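You operate a simulated robot arm through the tools that you are given. There is no shell and no other tool. Be economical: measure what you need, move in short steps, check, and stop when the job is done.

Carry out the task below with a simulated two-armed robot. There is one attempt and no reset: what you move stays moved.

## Task
Lift the case card's disc into the green case with the vacuum lifter.
Fine: disc on the ring in the case; lifter back on its rest, valve at free, pump off. Set down upright: vacuum lifter.

The check looks at the end state, three seconds after you hand in, the way a careful person would. Anything else that was tipped, shoved, dropped, spilled or broken makes it a failure.

## Robot
Two 7-joint arms with fingered hands on one trunk, on a base that drives. Base frame: it is fixed to the floor where the robot stands at the start and does not move with it; the origin is under the middle of the robot, x ahead of it, y to its left, z up. Lengths are in m, angles in rad, forces in N, time in s.
The left shoulder is at the start at [0.243, 0.125, 1.045], the right one opposite. Places, roughly: case green [0.9, 0, 0.9]; lid of the orange case (21x16x5 cm) [0.9, -0.3, 0.9]; lid of the teal case (21x16x5 cm) [0.9, -0.6, 0.9]; lifter rest [0.7, -0.4, 0.9]; lifter valve [0.6, -0.3, 0.8]; vacuum gauge [0.6, -0.2, 0.8]; vacuum pump switch [0.5, 0, 0.8]. Payload 3.7 kg a hand.
Tool frame (each hand has its own): the origin (TCP) lies between the finger pads and is the grasp point; the fingertips stand 0.025 m ahead of it; z points along the fingers, y is the line along which they close. Largest opening 0.088 m; the body of the gripper starts 0.029 m behind the TCP. The gripper is a hand of 5 fingers: y runs from the thumb to the fingers, the wrist lies at [-0.013, -0.097, -0.162] in the tool frame.
Orientation is that of the tool frame in the base frame, as a unit quaternion [w, x, y, z]. With the fingers straight down and the wrist toward the robot, the tool's x, y and z point along [0, 1, 0], [1, 0, 0] and [0, 0, -1] of the base frame.

## Interface
- The arms move only by the tool arm_command. It takes "left_commands", "right_commands" or both (then of equal length, played together; a hand with none holds still); each is a list of rows, each a list of 6 numbers: the shift along the tool's x, y, z in m, then the turn, a rotation vector about the tool's x, y, z in rad. In form: [[tx, ty, tz, wx, wy, wz], ...]. A call has 1 to 10 rows; each row is the pose to reach, as a shift and turn from the pose commanded when the call began, along the tool's axes at that moment. A row lasts 0.2 s, in which the tool goes at most 0.05 m and 0.15 rad; a call with a longer step from one row to the next is refused whole. A pose out of reach is approached as far as the arm can. The call stops where the force on the tool passes 40 N (or 10 N more than at its start, if that is more) or the arm is blocked; 0.2 s more then pass. In this call time passes only in rows, and 0.2 s behind the last. The reply holds the time, the measured pose of the TCP, the force on the tool along the base axes, the opening and the grip force, in the units named above and with some noise, with the torque about the TCP (base axes, N m) and any sound that the robot's microphone picked up.
- Cameras (640 x 400 px; columns grow to the right, rows downward): "scene" is now at [0.3683, -0.0213, 1.1743]; the picture's right is [-0.24, -0.97, 0.00], its down [-0.54, 0.13, -0.83] and it looks along [0.81, -0.20, -0.56] (base axes); focal length 214 px, centre (320, 200). "left" rides on the left gripper at [-0.059, -0.079, -0.105] in its tool frame; the picture's right is [-0.73, -0.32, 0.61], its down [0.62, -0.68, 0.38] and it looks along [0.29, 0.66, 0.70] (tool axes); focal length 234 px, centre (320, 200). "right" rides on the right gripper at [0.059, -0.079, -0.105] in its tool frame; the picture's right is [-0.73, 0.32, -0.61], its down [-0.62, -0.68, 0.38] and it looks along [-0.29, 0.66, 0.70] (tool axes); focal length 234 px, centre (320, 200). There is no depth. A picture from a camera that has moved, and an enlarged one, comes with that camera's place and axes in the base frame and with its lens.
- capture(camera): a new picture of that camera. The clock stands still meanwhile.
- slide_trunk(by): slides the trunk up (or, below 0, down) by that many m; the arms and the scene camera ride with it, the base frame stays. It gives what a move gives, with no picture.
- steer(legs): drives the robot by 1 to 6 legs, each [ahead, left, turn to the left] in m, m and rad, along the robot's own axes; the way and the turn of a leg run together, so that a leg with both is an arc; at most 1.5 m and 3.142 rad a leg. The arms and the cameras ride along, it lands a little off, and it stops where it bumps. It gives what a move gives.
- curl_fingers(index, middle, ring, little, thumb_bend, thumb_turn, hand): sets how far each is bent, from 0 (flat) to 1 (curled in); at 0.3 the hand is open as for a grip, at 0.7 the pads meet at the TCP. One left out holds its place. A second passes; each finger stops where it meets its share of the squeeze, and holds until it gets a number again. It is the only way to open and close the hand. It gives what a move gives, with no picture; readings hold the bend of each and the force on index, middle, ring, little, thumb and palm. thumb_turn goes from beside the hand (0) to across from the fingers (1), as for a grip.
- head_to(pan, tilt): turns the head with the scene camera to pan (to the left, within 1.396 rad either way) and tilt (down, from -0.506 to 1.204), counted from straight ahead of the robot. It gives what a move gives.
- enlarge(camera, box): a new picture of the part [left, top, right, bottom] of that camera's present view, enlarged. The clock stands still meanwhile.
- sign_off(): hands the job in; it is judged then, once.

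Work in short steps. Places have to be worked out from the pictures, the camera data and where the tool is seen: move nearer, look again, correct. Check each grasp and each placing, and mend what went wrong. You have 120 turns and 108 pictures in all, those below and enlarged ones among them. Open the grippers and draw the arms clear of the work before you hand the job in, unless the task says otherwise; then end with one line.

The tools are called as a command line: name --argument value ..., lists and objects as JSON in quotes. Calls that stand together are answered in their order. arm_command: Moves the arms, as the interface text tells. Its arguments: {"type":"object","properties":{"left_commands":{"type":"array","items":{"type":"array","items":{"type":"number"}}},"right_commands":{"type":"array","items":{"type":"array","items":{"type":"number"}}}},"required":[]} The other tools are called the same way: slide_trunk (by) slides the trunk up or down; curl_fingers (index, middle, ring, little, thumb_bend, thumb_turn, hand) moves the fingers one by one; steer (legs) drives the base; head_to (pan, tilt) turns the head that bears the scene camera; capture (camera) takes a picture; enlarge (camera, box) takes an enlarged picture of a part of a camera's view; sign_off () hands the job in.

At the start:

```text
time: 0.0
left_eef_pos: [0.5184, 0.0756, 1.1435]
left_tcp_rot: [0.0, 0.707, 0.707, -0.001]
left_wrist_force: [0.6, -0.1, 0.2]
left_torque: [0.01, 0.01, -0.02]
left_gripper_width: 0.0877
left_grasp_force: 0.0
left_shape: jaw
left_bend: [0.3, 0.3, 0.3, 0.3, 0.3, 0.98]
left_finger forces: [0.1, 0.1, 0.0, 0.1, 0.0, 0.0]
right_eef_pos: [0.4574, -0.3701, 1.1488]
right_tcp_rot: [0.0, 0.708, 0.707, 0.0]
right_wrist_force: [-0.5, 0.2, -0.2]
right_torque: [-0.03, 0.05, -0.03]
right_gripper_width: 0.0877
right_grasp_force: 0.0
right_shape: jaw
right_bend: [0.3, 0.3, 0.3, 0.3, 0.3, 0.98]
right_finger forces: [0.1, 0.0, 0.0, 0.0, 0.0, 0.0]
trunk travel left (down, up): [-0.075, 0.34]
robot x, y, heading: [-0.001, -0.0004, -0.0]
head pan, tilt: [-0.244, 0.588]
```

scene: 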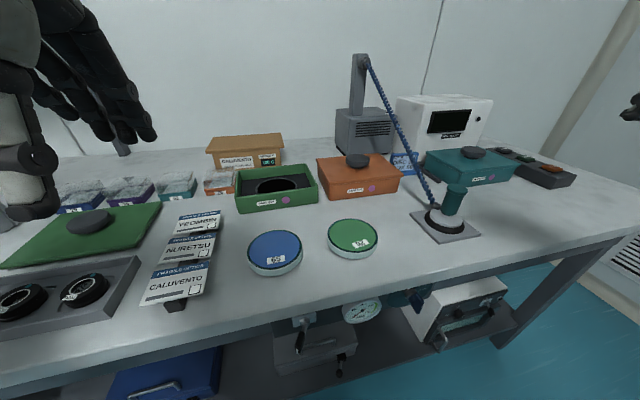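
right: 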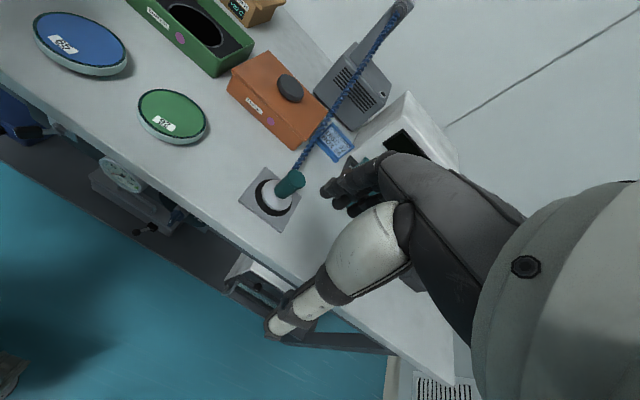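
left: 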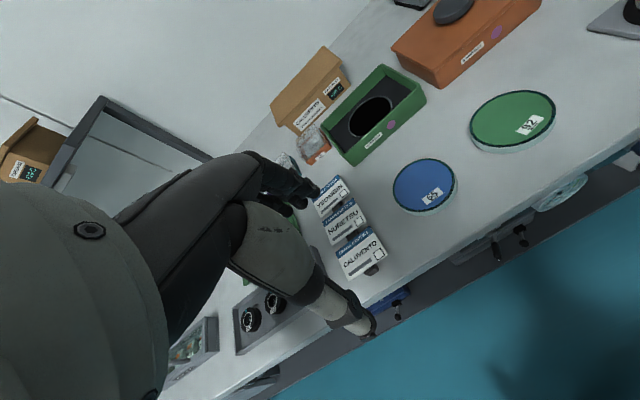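

I start by reading the cards and labels around the green case and discs.

enlarge --camera "scene" --box '[130, 130, 330, 310]'

enlarge --camera "scene" --box '[310, 120, 500, 260]'

enlarge --camera "scene" --box '[250, 260, 530, 400]'

```text
2.22 times, centred on (230, 220) of scene
camera zoom: at [0.3683, -0.0213, 1.1743], right [-0.24, -0.97, 0.0], down [-0.54, 0.13, -0.83], along [0.81, -0.2, -0.56], focal length 477 px, centre (520, 156)
```

zoom: 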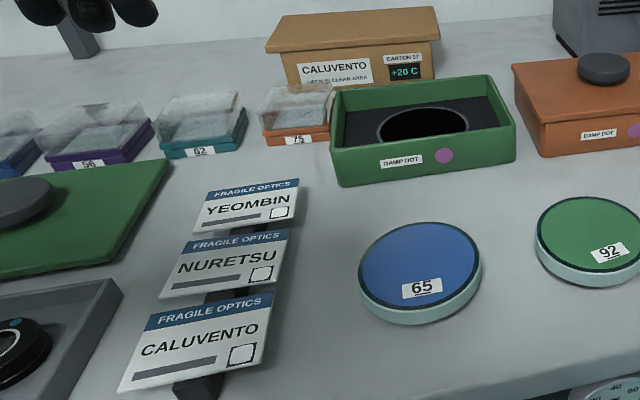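

```text
2.86 times, centred on (405, 190) of scene
camera zoom: at [0.3683, -0.0213, 1.1743], right [-0.24, -0.97, 0.0], down [-0.54, 0.13, -0.83], along [0.81, -0.2, -0.56], focal length 613 px, centre (77, 229)
```

zoom: 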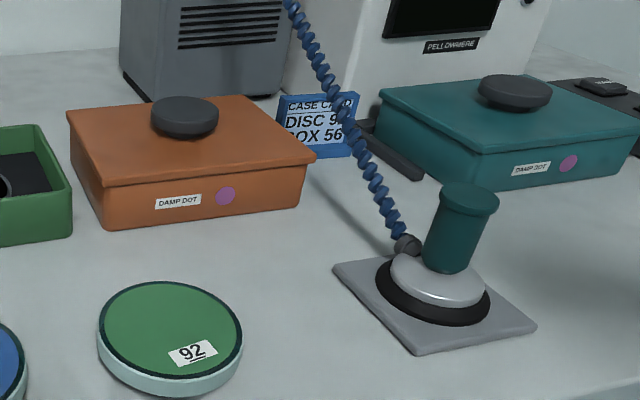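

```text
2.29 times, centred on (390, 330) of scene
camera zoom: at [0.3683, -0.0213, 1.1743], right [-0.24, -0.97, 0.0], down [-0.54, 0.13, -0.83], along [0.81, -0.2, -0.56], focal length 490 px, centre (160, -97)
```

zoom: 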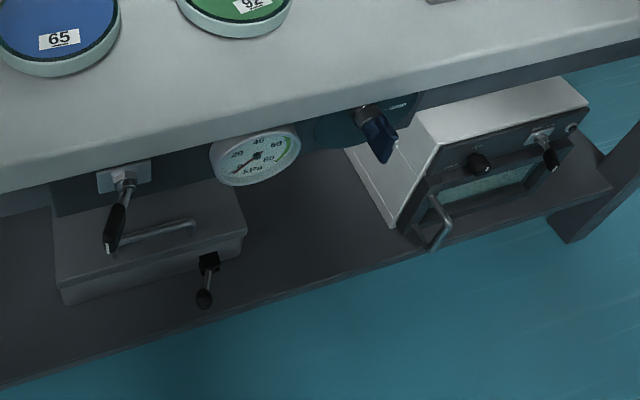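

The card reads "DISC 9?" behind the hose; I check it from the right hand camera, and look at the lifter from there too.

enlarge --camera "right" --box '[300, 100, 380, 180]'

enlarge --camera "right" --box '[220, 140, 340, 240]'

head_to --pan -0.35 --tilt 0.9

capture --camera "scene"

```text
5.00 times, centred on (340, 140) of right
camera zoom: at [0.3777, -0.3127, 1.2534], right [0.32, -0.73, 0.61], down [-0.68, -0.62, -0.38], along [0.66, -0.29, -0.7], focal length 1171 px, centre (220, 500)
```

zoom: 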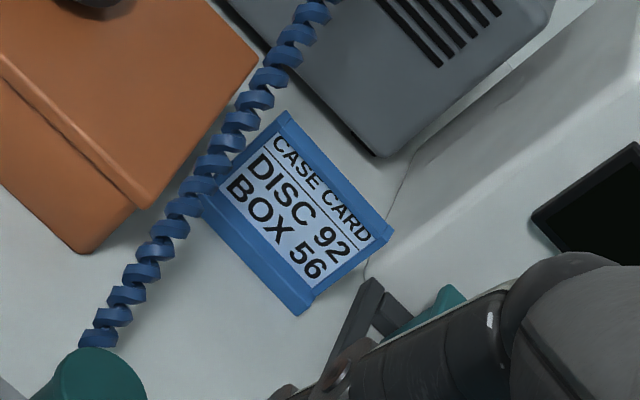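

```text
4.00 times, centred on (280, 190) of right
camera zoom: at [0.3777, -0.3127, 1.2534], right [0.32, -0.73, 0.61], down [-0.68, -0.62, -0.38], along [0.66, -0.29, -0.7], focal length 937 px, centre (480, 240)
```

zoom: 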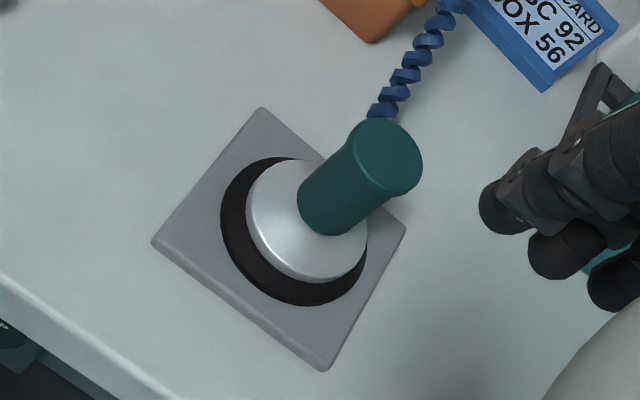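

```text
time: 0.8
left_eef_pos: [0.5185, 0.0764, 1.1428]
left_tcp_rot: [0.0, 0.707, 0.708, 0.001]
left_wrist_force: [-0.3, 0.1, 0.6]
left_torque: [-0.01, 0.0, 0.01]
left_gripper_width: 0.0876
left_grasp_force: 0.2
left_shape: jaw
left_bend: [0.3, 0.3, 0.3, 0.3, 0.3, 0.98]
left_finger forces: [0.1, 0.0, 0.1, 0.0, 0.1, 0.0]
right_eef_pos: [0.4577, -0.3708, 1.148]
right_tcp_rot: [-0.001, 0.707, 0.707, -0.001]
right_wrist_force: [0.9, 0.3, -0.2]
right_torque: [-0.03, 0.0, 0.03]
right_gripper_width: 0.0876
right_grasp_force: 0.2
right_shape: jaw
right_bend: [0.3, 0.3, 0.3, 0.3, 0.3, 0.98]
right_finger forces: [0.1, 0.0, 0.1, 0.1, 0.1, 0.0]
trunk travel left (down, up): [-0.075, 0.34]
robot x, y, heading: [0.0025, -0.0005, 0.001]
head pan, tilt: [-0.351, 0.901]
```

```text
99 pictures are left
camera scene: at [0.3594, -0.0249, 1.1574], right [-0.31, -0.95, 0.0], down [-0.67, 0.22, -0.71], along [0.67, -0.22, -0.71], focal length 214 px, centre (320, 200)
```

scene: 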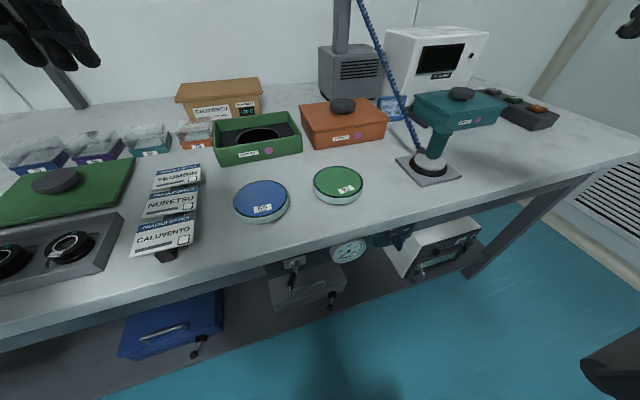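

The disc is 92 (green). Now I look at valve, gauge and pump switch close up.

enlarge --camera "scene" --box '[260, 225, 350, 315]'

enlarge --camera "scene" --box '[330, 220, 430, 270]'

enlarge --camera "left" --box '[470, 130, 640, 260]'

enlarge --camera "right" --box '[0, 90, 230, 240]'

```text
4.44 times, centred on (305, 270) of scene
camera zoom: at [0.3594, -0.0249, 1.1574], right [-0.31, -0.95, 0.0], down [-0.67, 0.22, -0.71], along [0.67, -0.22, -0.71], focal length 953 px, centre (387, -111)
```

zoom: 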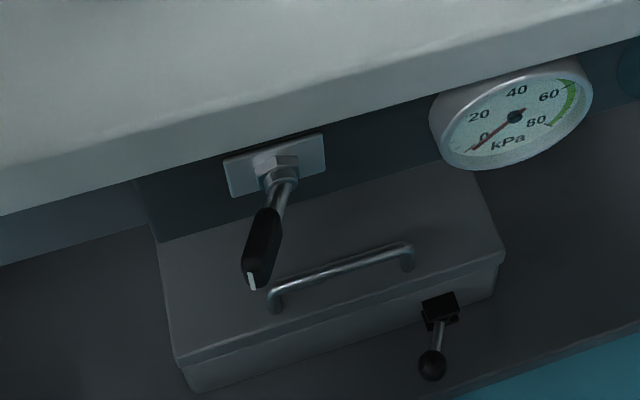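

```text
6.40 times, centred on (380, 245) of scene
camera zoom: at [0.3594, -0.0249, 1.1574], right [-0.31, -0.95, 0.0], down [-0.67, 0.22, -0.71], along [0.67, -0.22, -0.71], focal length 1373 px, centre (-64, -88)
```

zoom: 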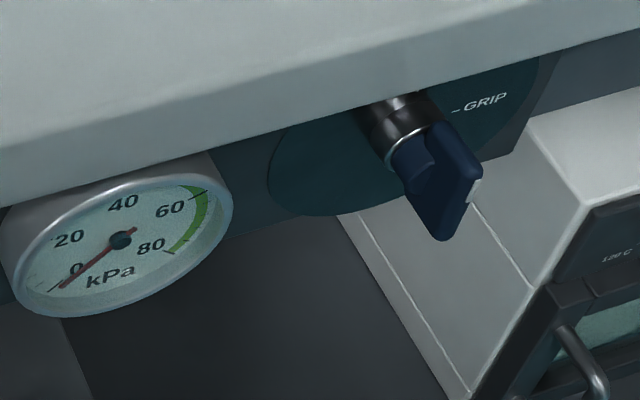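

```text
3.08 times, centred on (555, 195) of left
camera zoom: at [0.439, 0.0171, 1.2478], right [-0.32, -0.73, -0.61], down [-0.68, 0.62, -0.38], along [0.66, 0.29, -0.7], focal length 720 px, centre (-403, 215)
```

zoom: 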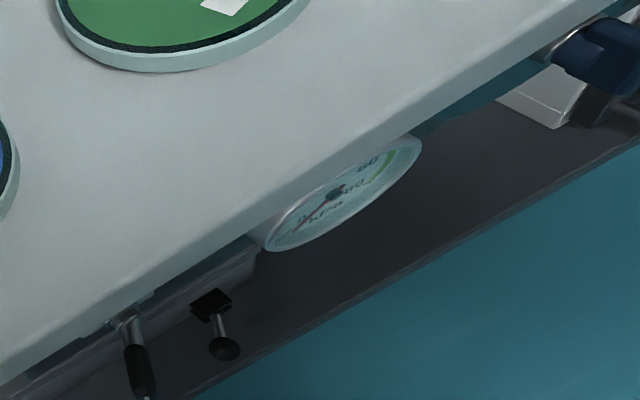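

```text
2.67 times, centred on (115, 165) of right
camera zoom: at [0.3778, -0.3127, 1.2534], right [0.32, -0.73, 0.61], down [-0.68, -0.62, -0.38], along [0.66, -0.29, -0.7], focal length 624 px, centre (867, 293)
```

zoom: 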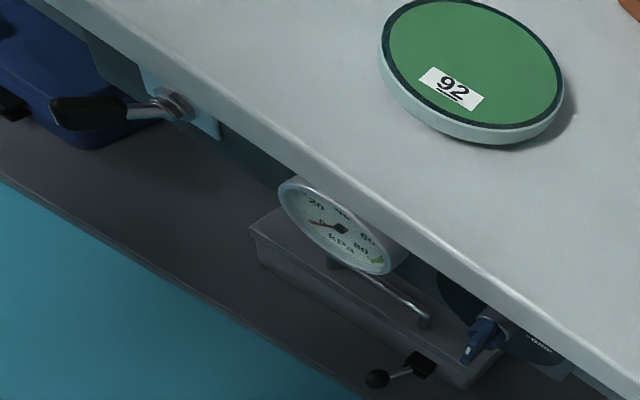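

Disc 92 sits at about (0.65,-0.16), lifter at (0.66,-0.385). I back off to get a frontal look at the controls on the apron.

steer --legs '[[-0.4, -0.15, 0]]'

head_to --pan 0.0 --tilt 0.55

capture --camera "scene"

enlarge --camera "scene" --box '[240, 180, 400, 280]'

```text
time: 3.1
left_eef_pos: [0.2449, -0.0567, 1.1429]
left_tcp_rot: [-0.001, 0.709, 0.706, 0.0]
left_wrist_force: [-0.4, -0.1, -0.2]
left_torque: [0.01, 0.0, 0.02]
left_gripper_width: 0.0876
left_grasp_force: 0.1
left_shape: jaw
left_bend: [0.3, 0.3, 0.3, 0.3, 0.3, 0.98]
left_finger forces: [0.0, 0.0, 0.1, 0.0, 0.0, 0.0]
right_eef_pos: [0.1808, -0.5027, 1.1496]
right_tcp_rot: [-0.001, 0.709, 0.705, 0.0]
right_wrist_force: [0.1, 1.0, 0.0]
right_torque: [0.0, -0.02, -0.02]
right_gripper_width: 0.0879
right_grasp_force: 0.0
right_shape: jaw
right_bend: [0.3, 0.3, 0.3, 0.3, 0.3, 0.98]
right_finger forces: [0.0, 0.0, 0.0, 0.0, 0.1, 0.1]
trunk travel left (down, up): [-0.075, 0.34]
robot x, y, heading: [-0.2728, -0.1267, -0.007]
head pan, tilt: [-0.351, 0.901]
stopped in leg 1: the robot was blocked; the commanded pose is now the measured one
```

```text
time: 4.0
left_eef_pos: [0.2462, -0.0564, 1.1428]
left_tcp_rot: [-0.001, 0.708, 0.706, 0.0]
left_wrist_force: [1.2, 0.4, 0.1]
left_torque: [-0.02, 0.03, 0.01]
left_gripper_width: 0.0877
left_grasp_force: 0.0
left_shape: jaw
left_bend: [0.3, 0.3, 0.3, 0.3, 0.3, 0.98]
left_finger forces: [0.0, 0.0, 0.0, 0.0, 0.0, 0.0]
right_eef_pos: [0.1822, -0.5013, 1.1481]
right_tcp_rot: [0.0, 0.709, 0.705, -0.001]
right_wrist_force: [-0.9, 0.7, 0.3]
right_torque: [-0.04, 0.04, -0.06]
right_gripper_width: 0.0878
right_grasp_force: 0.0
right_shape: jaw
right_bend: [0.3, 0.3, 0.3, 0.3, 0.3, 0.98]
right_finger forces: [0.1, 0.0, 0.0, 0.0, 0.0, 0.0]
trunk travel left (down, up): [-0.075, 0.34]
robot x, y, heading: [-0.2763, -0.1256, -0.003]
head pan, tilt: [0.0, 0.55]
```

```text
94 pictures are left
camera scene: at [0.0983, -0.1307, 1.1778], right [-0.01, -1.0, 0.0], down [-0.52, 0.0, -0.85], along [0.85, -0.01, -0.52], focal length 214 px, centre (320, 200)
```

scene: 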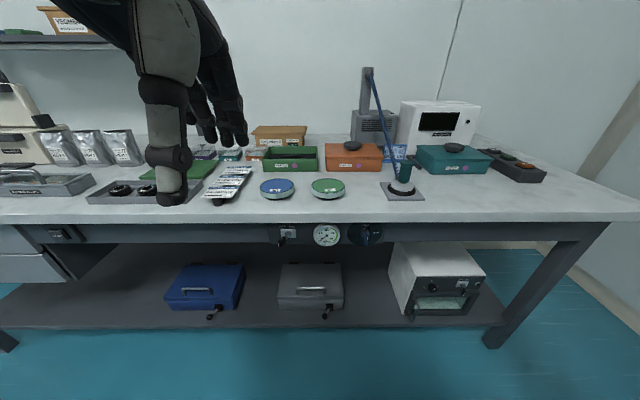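

```text
4.00 times, centred on (320, 230) of scene
camera zoom: at [0.0983, -0.1307, 1.1778], right [-0.01, -1.0, 0.0], down [-0.52, 0.0, -0.85], along [0.85, -0.01, -0.52], focal length 858 px, centre (320, 80)
```

zoom: 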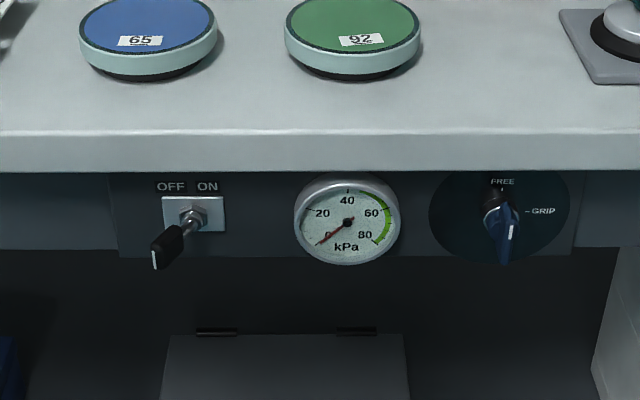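

Labels: pump toggle OFF left/ON right; valve FREE up, GRIP right. I zoom tighter on the valve knob and toggle.

enlarge --camera "scene" --box '[342, 216, 390, 246]'

enlarge --camera "scene" --box '[264, 216, 312, 246]'

```text
13.33 times, centred on (366, 231) of scene
camera zoom: at [0.0983, -0.1307, 1.1778], right [-0.01, -1.0, 0.0], down [-0.52, 0.0, -0.85], along [0.85, -0.01, -0.52], focal length 2860 px, centre (-293, -213)
```

zoom: 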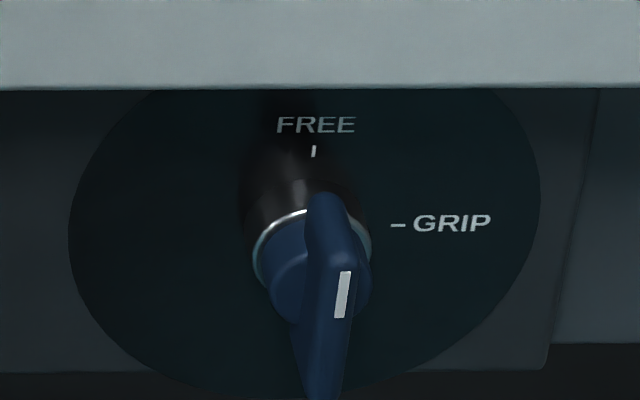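

```text
13.33 times, centred on (288, 231) of scene
camera zoom: at [0.0983, -0.1307, 1.1778], right [-0.01, -1.0, 0.0], down [-0.52, 0.0, -0.85], along [0.85, -0.01, -0.52], focal length 2860 px, centre (747, -213)
```

zoom: 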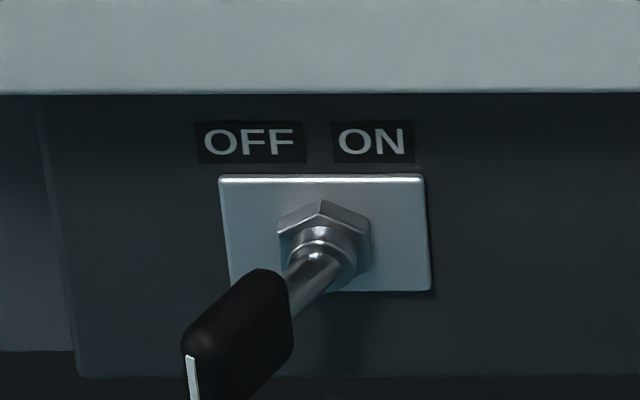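

Valve reads FREE now, the toggle OFF. From here I use the left hand for the pump toggle: I bring it forward-pointing to (0.40, 0.03, 0.80), in front of the table edge (x≈0.557).

arm_command --left_commands '[[0.009, 0.0155, 0.034, -0.15, 0, 0], [0.018, 0.031, 0.068, -0.3, 0, 0], [0.027, 0.0465, 0.102, -0.45, 0, 0], [0.036, 0.062, 0.136, -0.6, 0, 0], [0.045, 0.0775, 0.17, -0.75, 0, 0], [0.054, 0.093, 0.204, -0.9, 0, 0], [0.063, 0.1085, 0.238, -1.05, 0, 0], [0.072, 0.124, 0.272, -1.2, 0, 0], [0.081, 0.1395, 0.306, -1.35, 0, 0], [0.09, 0.155, 0.34, -1.5, 0, 0]]'

curl_fingers --hand "left" --index 0.7 --middle 0.7 --ring 0.7 --little 0.7 --thumb_bend 0.7

capture --camera "scene"

capture --camera "left"

```text
time: 6.2
left_eef_pos: [0.4031, 0.0331, 0.7994]
left_tcp_rot: [0.482, 0.52, 0.516, 0.48]
left_wrist_force: [0.8, 0.0, -0.1]
left_torque: [-0.01, 0.02, -0.02]
left_gripper_width: 0.0879
left_grasp_force: 0.0
left_shape: jaw
left_bend: [0.3, 0.3, 0.3, 0.3, 0.3, 0.98]
left_finger forces: [0.0, 0.0, 0.0, 0.0, 0.0, 0.1]
left hand out of reach, approached as far as the arm can: row 2, 3, 4, 5, 6, 7
right_eef_pos: [0.1834, -0.501, 1.1483]
right_tcp_rot: [-0.001, 0.709, 0.705, -0.002]
right_wrist_force: [1.0, 0.6, -0.2]
right_torque: [-0.02, 0.01, -0.01]
right_gripper_width: 0.0879
right_grasp_force: 0.1
right_shape: jaw
right_bend: [0.3, 0.3, 0.3, 0.3, 0.3, 0.98]
right_finger forces: [0.1, 0.1, 0.0, 0.0, 0.1, 0.0]
trunk travel left (down, up): [-0.075, 0.34]
robot x, y, heading: [-0.2725, -0.1295, -0.003]
head pan, tilt: [0.0, 0.55]
```

```text
time: 7.2
left_eef_pos: [0.4018, 0.0337, 0.8003]
left_tcp_rot: [0.483, 0.52, 0.516, 0.48]
left_wrist_force: [0.5, 0.1, 0.2]
left_torque: [-0.03, -0.02, 0.07]
left_gripper_width: 0.0001
left_grasp_force: 0.1
left_shape: fingers
left_bend: [0.7, 0.7, 0.7, 0.7, 0.7, 0.98]
left_finger forces: [0.0, 0.1, 0.0, 0.0, 0.0, 0.0]
right_eef_pos: [0.1823, -0.5007, 1.1478]
right_tcp_rot: [0.0, 0.709, 0.705, -0.001]
right_wrist_force: [-0.3, -0.2, 0.6]
right_torque: [-0.02, 0.0, -0.03]
right_gripper_width: 0.0875
right_grasp_force: 0.0
right_shape: jaw
right_bend: [0.3, 0.3, 0.3, 0.3, 0.3, 0.98]
right_finger forces: [0.1, 0.1, 0.0, 0.1, 0.0, 0.0]
trunk travel left (down, up): [-0.075, 0.34]
robot x, y, heading: [-0.2693, -0.1281, -0.007]
head pan, tilt: [0.0, 0.55]
```

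```text
90 pictures are left
camera scene: at [0.0984, -0.1306, 1.1778], right [-0.01, -1.0, 0.0], down [-0.52, 0.0, -0.85], along [0.85, -0.01, -0.52], focal length 214 px, centre (320, 200)
```

scene: 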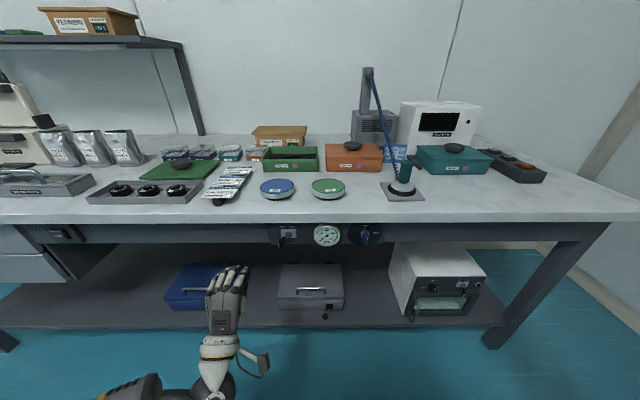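

```text
89 pictures are left
camera left: at [0.2898, -0.0239, 0.73], right [0.58, -0.73, -0.37], down [0.34, 0.62, -0.71], along [0.74, 0.29, 0.6], focal length 234 px, centre (320, 200)
```

left: 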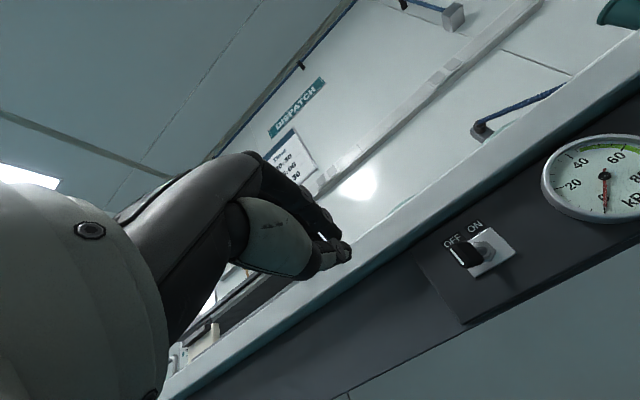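

Lever tip triangulates to about (0.53,-0.022,0.772); my index side is at about TCP y−0.01. I move beside the lever first.

arm_command --left_commands '[[0, -0.01, 0.04, 0, 0, 0], [0, -0.021, 0.08, 0, 0, 0], [0, -0.021, 0.112, 0, 0, 0]]'

capture --camera "left"

enlarge --camera "scene" --box '[220, 200, 340, 275]'

```text
time: 8.0
left_eef_pos: [0.5111, 0.032, 0.7733]
left_tcp_rot: [0.482, 0.52, 0.517, 0.48]
left_wrist_force: [0.0, 0.7, -1.0]
left_torque: [0.01, -0.04, 0.04]
left_gripper_width: 0.0002
left_grasp_force: 0.1
left_shape: fingers
left_bend: [0.7, 0.7, 0.7, 0.7, 0.7, 0.98]
left_finger forces: [0.0, 0.0, 0.0, 0.0, 0.1, 0.0]
right_eef_pos: [0.1826, -0.501, 1.1483]
right_tcp_rot: [-0.002, 0.709, 0.705, -0.001]
right_wrist_force: [-1.1, 0.3, -0.1]
right_torque: [0.0, -0.01, 0.02]
right_gripper_width: 0.0878
right_grasp_force: 0.0
right_shape: jaw
right_bend: [0.3, 0.3, 0.3, 0.3, 0.3, 0.98]
right_finger forces: [0.0, 0.0, 0.0, 0.0, 0.0, 0.0]
trunk travel left (down, up): [-0.075, 0.34]
robot x, y, heading: [-0.2757, -0.1294, -0.007]
head pan, tilt: [0.0, 0.55]
```

```text
88 pictures are left
camera left: at [0.4004, -0.025, 0.701], right [0.58, -0.73, -0.37], down [0.34, 0.62, -0.71], along [0.74, 0.28, 0.6], focal length 234 px, centre (320, 200)
```

left: 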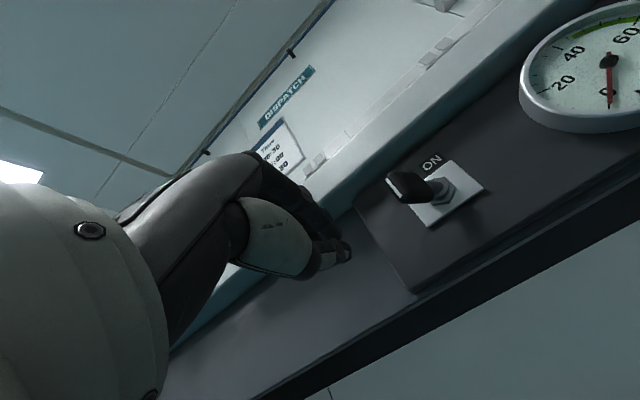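

```text
5.33 times, centred on (280, 238) of scene
camera zoom: at [0.0985, -0.1307, 1.1778], right [-0.01, -1.0, 0.0], down [-0.52, 0.0, -0.85], along [0.85, -0.01, -0.52], focal length 1144 px, centre (533, 0)
```

zoom: 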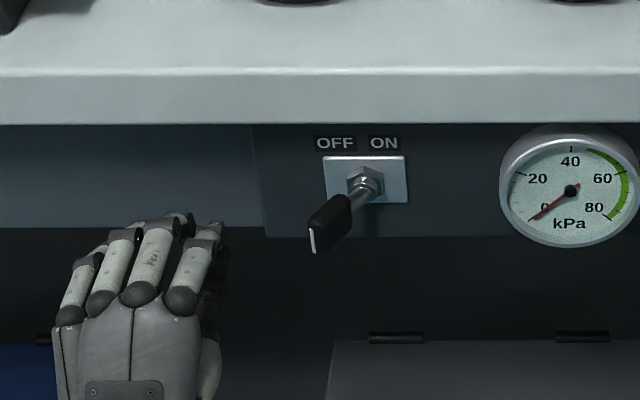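

Finger height matches the lever (z≈0.775). I edge 1 cm forward and push toward −y.

arm_command --left_commands '[[0, 0.004, 0.012, 0, 0, 0], [-0.02, 0.004, 0.012, 0, 0, 0], [-0.035, 0.004, 0.012, 0, 0, 0], [-0.05, 0.004, 0.012, 0, 0, 0], [-0.06, 0.004, 0.012, 0, 0, 0], [-0.07, 0.004, 0.012, 0, 0, 0], [-0.08, 0.004, 0.012, 0, 0, 0]]'

enlarge --camera "scene" --box '[240, 200, 360, 275]'

```text
time: 9.6
left_eef_pos: [0.5236, -0.0398, 0.7762]
left_tcp_rot: [0.481, 0.517, 0.518, 0.483]
left_wrist_force: [-5.4, 19.8, 0.7]
left_torque: [-0.05, -0.06, 0.48]
left_gripper_width: 0.0
left_grasp_force: 9.9
left_shape: fingers
left_bend: [0.7, 0.7, 0.7, 0.7, 0.69, 0.98]
left_finger forces: [18.7, 0.1, 0.0, 0.1, 1.4, 0.1]
right_eef_pos: [0.1813, -0.4995, 1.149]
right_tcp_rot: [-0.001, 0.709, 0.705, -0.002]
right_wrist_force: [-0.1, 0.2, 0.1]
right_torque: [-0.01, 0.02, 0.01]
right_gripper_width: 0.0879
right_grasp_force: 0.0
right_shape: jaw
right_bend: [0.3, 0.3, 0.3, 0.3, 0.3, 0.98]
right_finger forces: [0.1, 0.0, 0.0, 0.1, 0.0, 0.0]
trunk travel left (down, up): [-0.075, 0.34]
robot x, y, heading: [-0.2744, -0.1245, -0.001]
head pan, tilt: [0.0, 0.55]
heard: click
```

```text
5.33 times, centred on (300, 238) of scene
camera zoom: at [0.0979, -0.1278, 1.178], right [0.0, -1.0, 0.0], down [-0.52, 0.0, -0.85], along [0.85, 0.0, -0.52], focal length 1144 px, centre (427, 0)
```

zoom: 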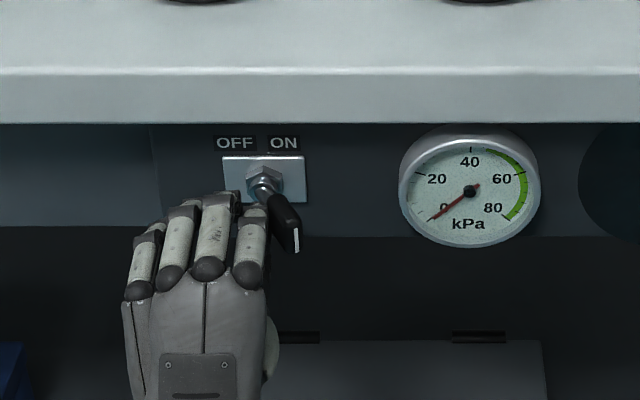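

Click, lever is ON. I withdraw the left hand and return it upward, over the front clear of the table.

arm_command --left_commands '[[0.03, 0, 0, 0, 0, 0], [0.04, 0, -0.04, 0, 0, 0], [0.05, 0, -0.09, 0, 0, 0], [0.06, 0, -0.14, 0, 0, 0], [0.06, 0, -0.18, 0, 0, 0]]'

arm_command --left_commands '[[0.005, 0.035, -0.01, 0.15, 0, 0], [0.01, 0.07, -0.02, 0.3, 0, 0], [0.015, 0.105, -0.03, 0.45, 0, 0], [0.02, 0.14, -0.04, 0.6, 0, 0], [0.03, 0.18, -0.05, 0.75, 0, 0], [0.04, 0.22, -0.06, 0.9, 0, 0], [0.05, 0.26, -0.07, 1.05, 0, 0], [0.06, 0.3, -0.08, 1.2, 0, 0], [0.07, 0.335, -0.09, 1.35, 0, 0], [0.08, 0.37, -0.1, 1.5, 0, 0]]'

enlarge --camera "scene" --box '[240, 180, 400, 280]'

```text
refused: row 3 steps farther than a row can; nothing moved
```

```text
time: 11.8
left_eef_pos: [0.4501, 0.0349, 1.1522]
left_tcp_rot: [-0.001, 0.707, 0.707, 0.0]
left_wrist_force: [0.5, 1.0, -0.7]
left_torque: [-0.01, -0.03, -0.02]
left_gripper_width: 0.0
left_grasp_force: 0.0
left_shape: fingers
left_bend: [0.7, 0.7, 0.7, 0.7, 0.7, 0.98]
left_finger forces: [0.0, 0.1, 0.0, 0.0, 0.0, 0.0]
right_eef_pos: [0.1807, -0.5012, 1.1471]
right_tcp_rot: [0.0, 0.709, 0.705, -0.001]
right_wrist_force: [0.0, 0.0, -0.4]
right_torque: [-0.01, -0.01, 0.0]
right_gripper_width: 0.0878
right_grasp_force: 0.1
right_shape: jaw
right_bend: [0.3, 0.3, 0.3, 0.3, 0.3, 0.98]
right_finger forces: [0.1, 0.0, 0.0, 0.0, 0.0, 0.0]
trunk travel left (down, up): [-0.075, 0.34]
robot x, y, heading: [-0.2768, -0.1264, -0.009]
head pan, tilt: [0.0, 0.55]
```

```text
4.00 times, centred on (320, 230) of scene
camera zoom: at [0.097, -0.1301, 1.1784], right [-0.01, -1.0, 0.0], down [-0.52, 0.0, -0.85], along [0.85, -0.01, -0.52], focal length 858 px, centre (320, 80)
```

zoom: 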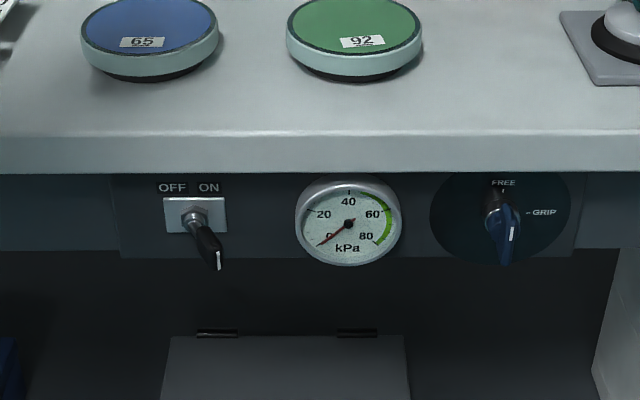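

Pump is ON, gauge 0, valve free. I pull the left arm back and aside, then drive forward about 0.2.

arm_command --left_commands '[[0.03, -0.035, 0, 0, 0, 0], [0.06, -0.07, 0, 0, 0, 0], [0.09, -0.105, 0, 0, 0, 0], [0.12, -0.14, 0, 0, 0, 0], [0.15, -0.17, 0, 0, 0, 0]]'

steer --legs '[[0.22, 0.0, 0]]'

head_to --pan -0.4 --tilt 0.75

capture --camera "scene"

capture --camera "right"

```text
time: 12.9
left_eef_pos: [0.2798, 0.1848, 1.1532]
left_tcp_rot: [-0.001, 0.709, 0.706, 0.0]
left_wrist_force: [-0.4, 0.2, 1.0]
left_torque: [-0.01, -0.03, 0.02]
left_gripper_width: 0.0
left_grasp_force: 0.0
left_shape: fingers
left_bend: [0.7, 0.7, 0.7, 0.7, 0.7, 0.98]
left_finger forces: [0.1, 0.0, 0.0, 0.1, 0.0, 0.0]
right_eef_pos: [0.1808, -0.5016, 1.1497]
right_tcp_rot: [-0.001, 0.709, 0.705, -0.001]
right_wrist_force: [0.1, 0.0, 0.6]
right_torque: [-0.01, -0.01, -0.03]
right_gripper_width: 0.0879
right_grasp_force: 0.0
right_shape: jaw
right_bend: [0.3, 0.3, 0.3, 0.3, 0.3, 0.98]
right_finger forces: [0.0, 0.0, 0.0, 0.0, 0.0, 0.0]
trunk travel left (down, up): [-0.075, 0.34]
robot x, y, heading: [-0.2702, -0.1235, -0.008]
head pan, tilt: [0.0, 0.55]
```

```text
time: 14.6
left_eef_pos: [0.5013, 0.1833, 1.1533]
left_tcp_rot: [-0.002, 0.709, 0.706, 0.0]
left_wrist_force: [-0.2, 0.0, -0.4]
left_torque: [0.01, 0.0, -0.02]
left_gripper_width: 0.0
left_grasp_force: 0.1
left_shape: fingers
left_bend: [0.7, 0.7, 0.7, 0.7, 0.7, 0.98]
left_finger forces: [0.0, 0.0, 0.1, 0.1, 0.0, 0.0]
right_eef_pos: [0.4024, -0.5029, 1.1483]
right_tcp_rot: [-0.001, 0.708, 0.706, -0.001]
right_wrist_force: [0.3, 0.2, -0.1]
right_torque: [0.03, 0.0, 0.03]
right_gripper_width: 0.0877
right_grasp_force: 0.0
right_shape: jaw
right_bend: [0.3, 0.3, 0.3, 0.3, 0.3, 0.98]
right_finger forces: [0.0, 0.1, 0.1, 0.0, 0.0, 0.1]
trunk travel left (down, up): [-0.075, 0.34]
robot x, y, heading: [-0.0531, -0.1333, -0.005]
head pan, tilt: [0.0, 0.55]
```

```text
time: 15.5
left_eef_pos: [0.5001, 0.1832, 1.1539]
left_tcp_rot: [-0.001, 0.709, 0.705, 0.001]
left_wrist_force: [-0.1, 0.7, -0.5]
left_torque: [0.02, 0.02, -0.03]
left_gripper_width: 0.0
left_grasp_force: 0.0
left_shape: fingers
left_bend: [0.7, 0.7, 0.7, 0.7, 0.7, 0.98]
left_finger forces: [0.1, 0.0, 0.1, 0.0, 0.1, 0.0]
right_eef_pos: [0.402, -0.5029, 1.1481]
right_tcp_rot: [0.0, 0.709, 0.705, 0.0]
right_wrist_force: [0.8, -0.6, -1.0]
right_torque: [0.0, -0.04, -0.01]
right_gripper_width: 0.0875
right_grasp_force: 0.2
right_shape: jaw
right_bend: [0.3, 0.3, 0.3, 0.3, 0.3, 0.98]
right_finger forces: [0.1, 0.0, 0.0, 0.0, 0.0, 0.0]
trunk travel left (down, up): [-0.075, 0.34]
robot x, y, heading: [-0.0545, -0.1305, -0.008]
head pan, tilt: [-0.4, 0.75]
```

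```text
84 pictures are left
camera scene: at [0.3057, -0.1623, 1.162], right [-0.37, -0.93, 0.0], down [-0.62, 0.25, -0.74], along [0.69, -0.28, -0.67], focal length 214 px, centre (320, 200)
```

scene: 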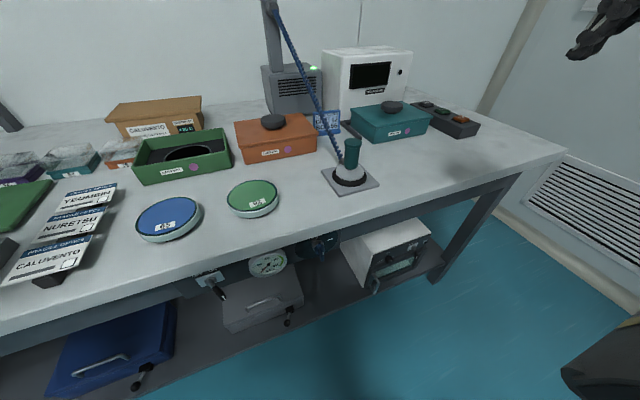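

```text
83 pictures are left
camera right: at [0.3221, -0.4445, 1.253], right [0.32, -0.73, 0.61], down [-0.68, -0.62, -0.38], along [0.65, -0.29, -0.7], focal length 234 px, centre (320, 200)
```

right: 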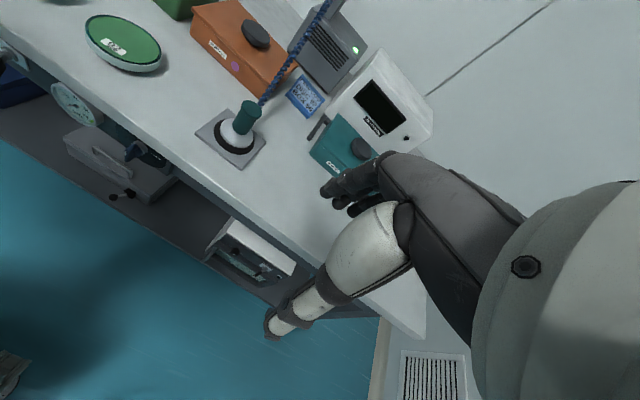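

I enlarge the lifter in both views to triangulate the handle.

enlarge --camera "scene" --box '[310, 125, 390, 205]'

enlarge --camera "right" --box '[190, 90, 290, 180]'

```text
5.00 times, centred on (350, 165) of scene
camera zoom: at [0.3057, -0.1623, 1.162], right [-0.37, -0.93, 0.0], down [-0.62, 0.25, -0.74], along [0.69, -0.28, -0.67], focal length 1072 px, centre (170, 375)
```

zoom: 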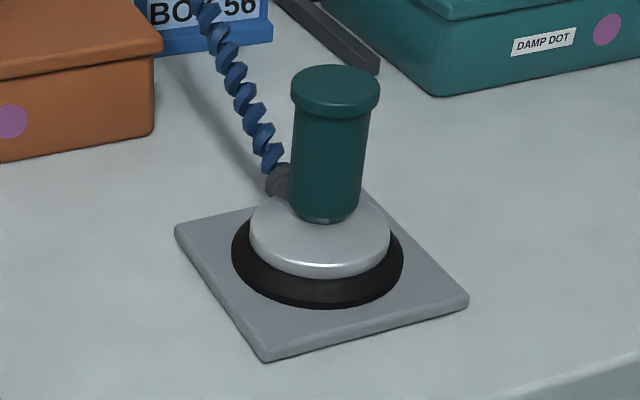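

```text
4.44 times, centred on (240, 135) of right
camera zoom: at [0.3221, -0.4445, 1.253], right [0.32, -0.73, 0.61], down [-0.68, -0.62, -0.38], along [0.65, -0.29, -0.7], focal length 1041 px, centre (676, 489)
```

zoom: 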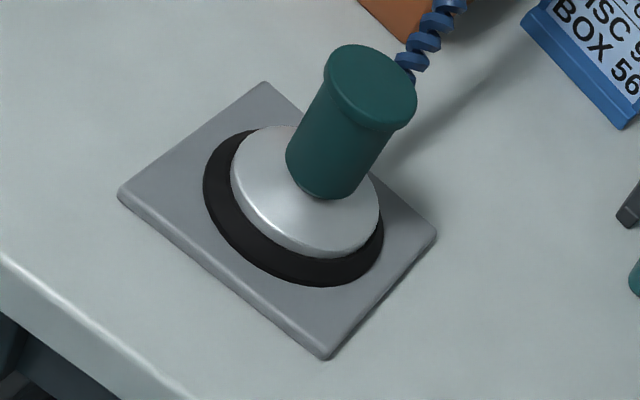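

Handle top is about (0.655,-0.376,0.956), hose leaves toward +x. I bring the right hand above it, yawed 1.2 rad so the fingers close from the side away from the hose.

arm_command --right_commands '[[0.014, 0.028, 0.011, 0, 0, 0.133], [0.028, 0.056, 0.022, 0, 0, 0.266], [0.043, 0.083, 0.033, 0, 0, 0.4], [0.057, 0.111, 0.044, 0, 0, 0.533], [0.071, 0.139, 0.054, 0, 0, 0.667], [0.085, 0.167, 0.065, 0, 0, 0.8], [0.1, 0.194, 0.076, 0, 0, 0.933], [0.114, 0.222, 0.087, 0, 0, 1.067], [0.128, 0.25, 0.098, 0, 0, 1.2]]'

capture --camera "right"

capture --camera "scene"

```text
time: 17.5
left_eef_pos: [0.5024, 0.1832, 1.1521]
left_tcp_rot: [-0.002, 0.709, 0.706, -0.001]
left_wrist_force: [1.4, -0.6, 0.7]
left_torque: [-0.01, 0.01, -0.02]
left_gripper_width: 0.0002
left_grasp_force: 0.0
left_shape: fingers
left_bend: [0.7, 0.7, 0.7, 0.7, 0.7, 0.98]
left_finger forces: [0.0, 0.0, 0.1, 0.0, 0.0, 0.0]
right_eef_pos: [0.6539, -0.3753, 1.0479]
right_tcp_rot: [0.0, 0.984, 0.181, -0.002]
right_wrist_force: [0.2, -0.1, -0.8]
right_torque: [-0.03, 0.0, 0.01]
right_gripper_width: 0.0879
right_grasp_force: 0.1
right_shape: jaw
right_bend: [0.3, 0.3, 0.3, 0.3, 0.3, 0.98]
right_finger forces: [0.0, 0.0, 0.0, 0.0, 0.0, 0.0]
trunk travel left (down, up): [-0.075, 0.34]
robot x, y, heading: [-0.0546, -0.1311, -0.006]
head pan, tilt: [-0.4, 0.75]
```

```text
80 pictures are left
camera right: at [0.6805, -0.2816, 1.1526], right [-0.56, -0.56, 0.61], down [-0.83, 0.42, -0.38], along [-0.04, -0.72, -0.7], focal length 234 px, centre (320, 200)
```

right: 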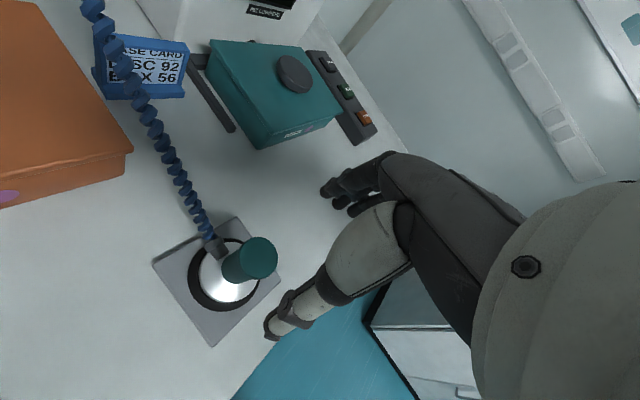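

```text
79 pictures are left
camera scene: at [0.3075, -0.162, 1.1611], right [-0.37, -0.93, 0.0], down [-0.62, 0.25, -0.74], along [0.69, -0.27, -0.67], focal length 214 px, centre (320, 200)
```

scene: 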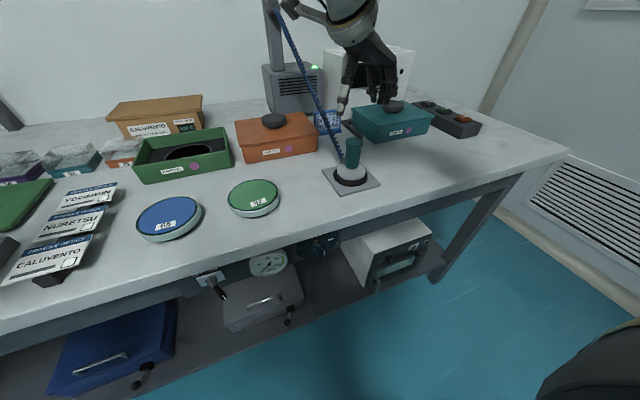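

TCP projects consistently with thumb/index midpoint; handle is at about (0.658,-0.375). I shift slightly and lower to just above the handle, then look.

arm_command --right_commands '[[0.011, 0.001, 0.02, 0, 0, 0], [0.011, 0.001, 0.05, 0, 0, 0]]'

enlarge --camera "right" --box '[200, 120, 440, 360]'

enlarge --camera "scene" --box '[300, 70, 420, 200]'

```text
time: 18.1
left_eef_pos: [0.5008, 0.1833, 1.1539]
left_tcp_rot: [-0.001, 0.709, 0.706, 0.0]
left_wrist_force: [0.0, -0.3, -0.2]
left_torque: [-0.01, 0.01, -0.01]
left_gripper_width: 0.0
left_grasp_force: 0.1
left_shape: fingers
left_bend: [0.7, 0.7, 0.7, 0.7, 0.7, 0.98]
left_finger forces: [0.0, 0.0, 0.0, 0.1, 0.0, 0.0]
right_eef_pos: [0.662, -0.3735, 0.9991]
right_tcp_rot: [-0.001, 0.983, 0.182, -0.002]
right_wrist_force: [0.0, -0.6, -0.6]
right_torque: [0.02, -0.02, 0.04]
right_gripper_width: 0.088
right_grasp_force: 0.1
right_shape: jaw
right_bend: [0.3, 0.3, 0.3, 0.3, 0.3, 0.98]
right_finger forces: [0.0, 0.0, 0.0, 0.0, 0.0, 0.0]
trunk travel left (down, up): [-0.075, 0.34]
robot x, y, heading: [-0.0496, -0.1268, -0.011]
head pan, tilt: [-0.4, 0.75]
```

```text
1.67 times, centred on (320, 240) of right
camera zoom: at [0.6882, -0.2794, 1.1044], right [-0.56, -0.56, 0.61], down [-0.83, 0.41, -0.38], along [-0.04, -0.72, -0.7], focal length 390 px, centre (320, 133)
```

zoom: 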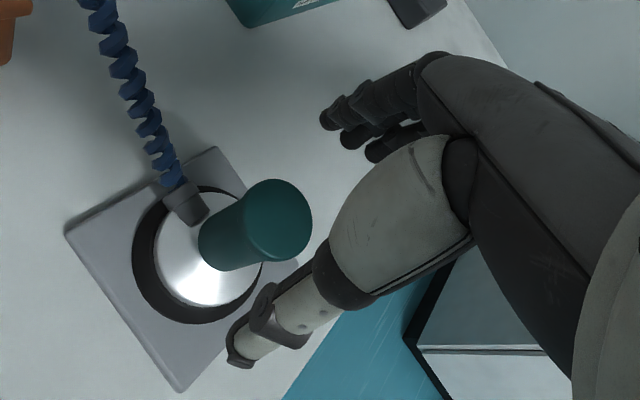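

```text
3.08 times, centred on (360, 135) of scene
camera zoom: at [0.3056, -0.1622, 1.1619], right [-0.37, -0.93, 0.0], down [-0.62, 0.25, -0.74], along [0.69, -0.27, -0.67], focal length 660 px, centre (197, 400)
```

zoom: 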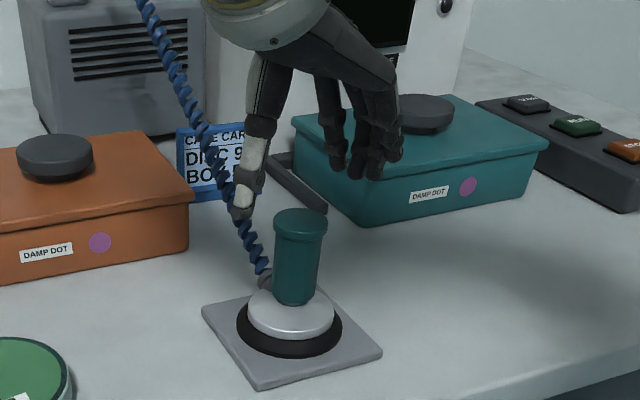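

Handle is centred beneath the grip. I descend to TCP z≈0.935.

arm_command --right_commands '[[0, 0, 0.022, 0, 0, 0], [0, 0, 0.044, 0, 0, 0], [0, 0, 0.064, 0, 0, 0]]'

enlarge --camera "right" --box '[200, 120, 440, 360]'

enlarge --camera "scene" --box '[300, 90, 420, 210]'

```text
time: 18.9
left_eef_pos: [0.5013, 0.1842, 1.1534]
left_tcp_rot: [-0.002, 0.709, 0.705, 0.0]
left_wrist_force: [0.3, -0.7, 0.0]
left_torque: [-0.02, 0.03, -0.01]
left_gripper_width: 0.0003
left_grasp_force: 0.1
left_shape: fingers
left_bend: [0.7, 0.7, 0.7, 0.7, 0.7, 0.98]
left_finger forces: [0.0, 0.0, 0.0, 0.1, 0.1, 0.1]
right_eef_pos: [0.6629, -0.3706, 0.9332]
right_tcp_rot: [-0.001, 0.983, 0.182, 0.0]
right_wrist_force: [0.1, -0.2, 0.5]
right_torque: [0.03, 0.0, 0.0]
right_gripper_width: 0.0878
right_grasp_force: 0.0
right_shape: jaw
right_bend: [0.3, 0.3, 0.3, 0.3, 0.3, 0.98]
right_finger forces: [0.0, 0.1, 0.0, 0.0, 0.0, 0.0]
trunk travel left (down, up): [-0.075, 0.34]
robot x, y, heading: [-0.0551, -0.1292, -0.005]
head pan, tilt: [-0.4, 0.75]
```

```text
1.67 times, centred on (320, 240) of right
camera zoom: at [0.6887, -0.2784, 1.0393], right [-0.56, -0.56, 0.61], down [-0.83, 0.41, -0.38], along [-0.04, -0.72, -0.7], focal length 390 px, centre (320, 133)
```

zoom: 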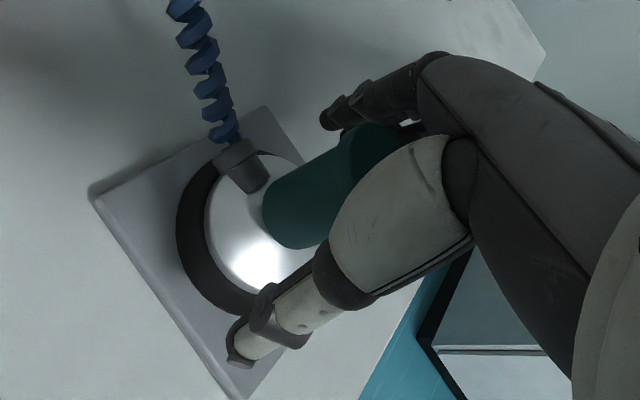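

```text
3.33 times, centred on (360, 150) of scene
camera zoom: at [0.3062, -0.1622, 1.1617], right [-0.37, -0.93, 0.0], down [-0.62, 0.25, -0.74], along [0.69, -0.27, -0.67], focal length 715 px, centre (187, 367)
```

zoom: 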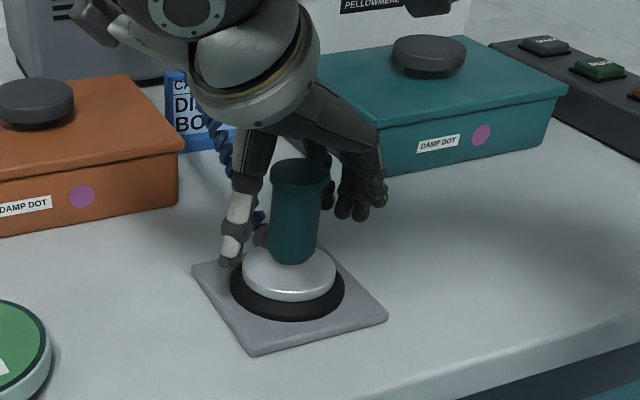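

Handle sits between thumb and index/middle. I close the hand.

curl_fingers --hand "right" --index 0.75 --middle 0.75 --ring 0.75 --little 0.75 --thumb_bend 0.75

enlarge --camera "scene" --box '[300, 90, 420, 210]'

enlarge --camera "right" --box '[200, 120, 440, 360]'

```text
time: 19.9
left_eef_pos: [0.5009, 0.1838, 1.1544]
left_tcp_rot: [-0.001, 0.708, 0.706, -0.001]
left_wrist_force: [0.4, 0.1, -0.3]
left_torque: [0.02, 0.01, -0.02]
left_gripper_width: 0.0
left_grasp_force: 0.0
left_shape: fingers
left_bend: [0.7, 0.7, 0.7, 0.7, 0.7, 0.98]
left_finger forces: [0.0, 0.1, 0.0, 0.0, 0.0, 0.0]
right_eef_pos: [0.6625, -0.3715, 0.9345]
right_tcp_rot: [-0.001, 0.983, 0.182, -0.001]
right_wrist_force: [-1.2, -0.5, 0.5]
right_torque: [0.0, 0.0, 0.02]
right_gripper_width: 0.0196
right_grasp_force: 16.7
right_shape: fingers
right_bend: [0.72, 0.63, 0.75, 0.75, 0.61, 0.95]
right_finger forces: [8.3, 7.7, 0.9, 0.1, 16.8, 0.1]
trunk travel left (down, up): [-0.075, 0.34]
robot x, y, heading: [-0.0531, -0.1297, 0.001]
head pan, tilt: [-0.4, 0.75]
```

```text
3.33 times, centred on (360, 150) of scene
camera zoom: at [0.306, -0.1622, 1.1618], right [-0.37, -0.93, 0.0], down [-0.62, 0.25, -0.74], along [0.69, -0.27, -0.67], focal length 715 px, centre (187, 367)
```

zoom: 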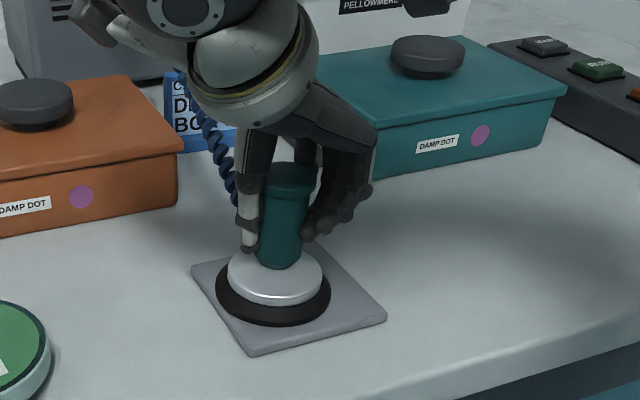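

```text
1.67 times, centred on (320, 240) of right
camera zoom: at [0.6886, -0.2783, 1.0396], right [-0.56, -0.56, 0.61], down [-0.83, 0.41, -0.38], along [-0.04, -0.72, -0.7], focal length 390 px, centre (320, 133)
```

zoom: 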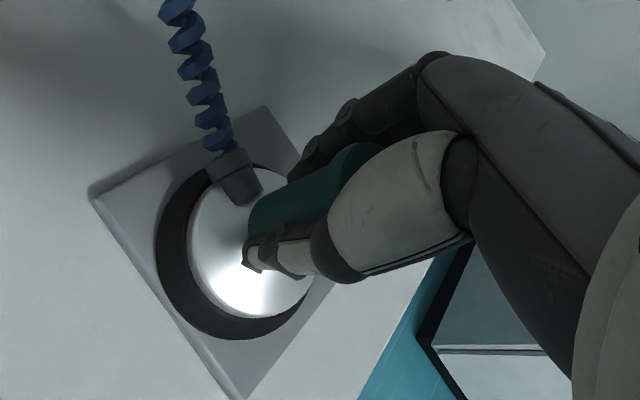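

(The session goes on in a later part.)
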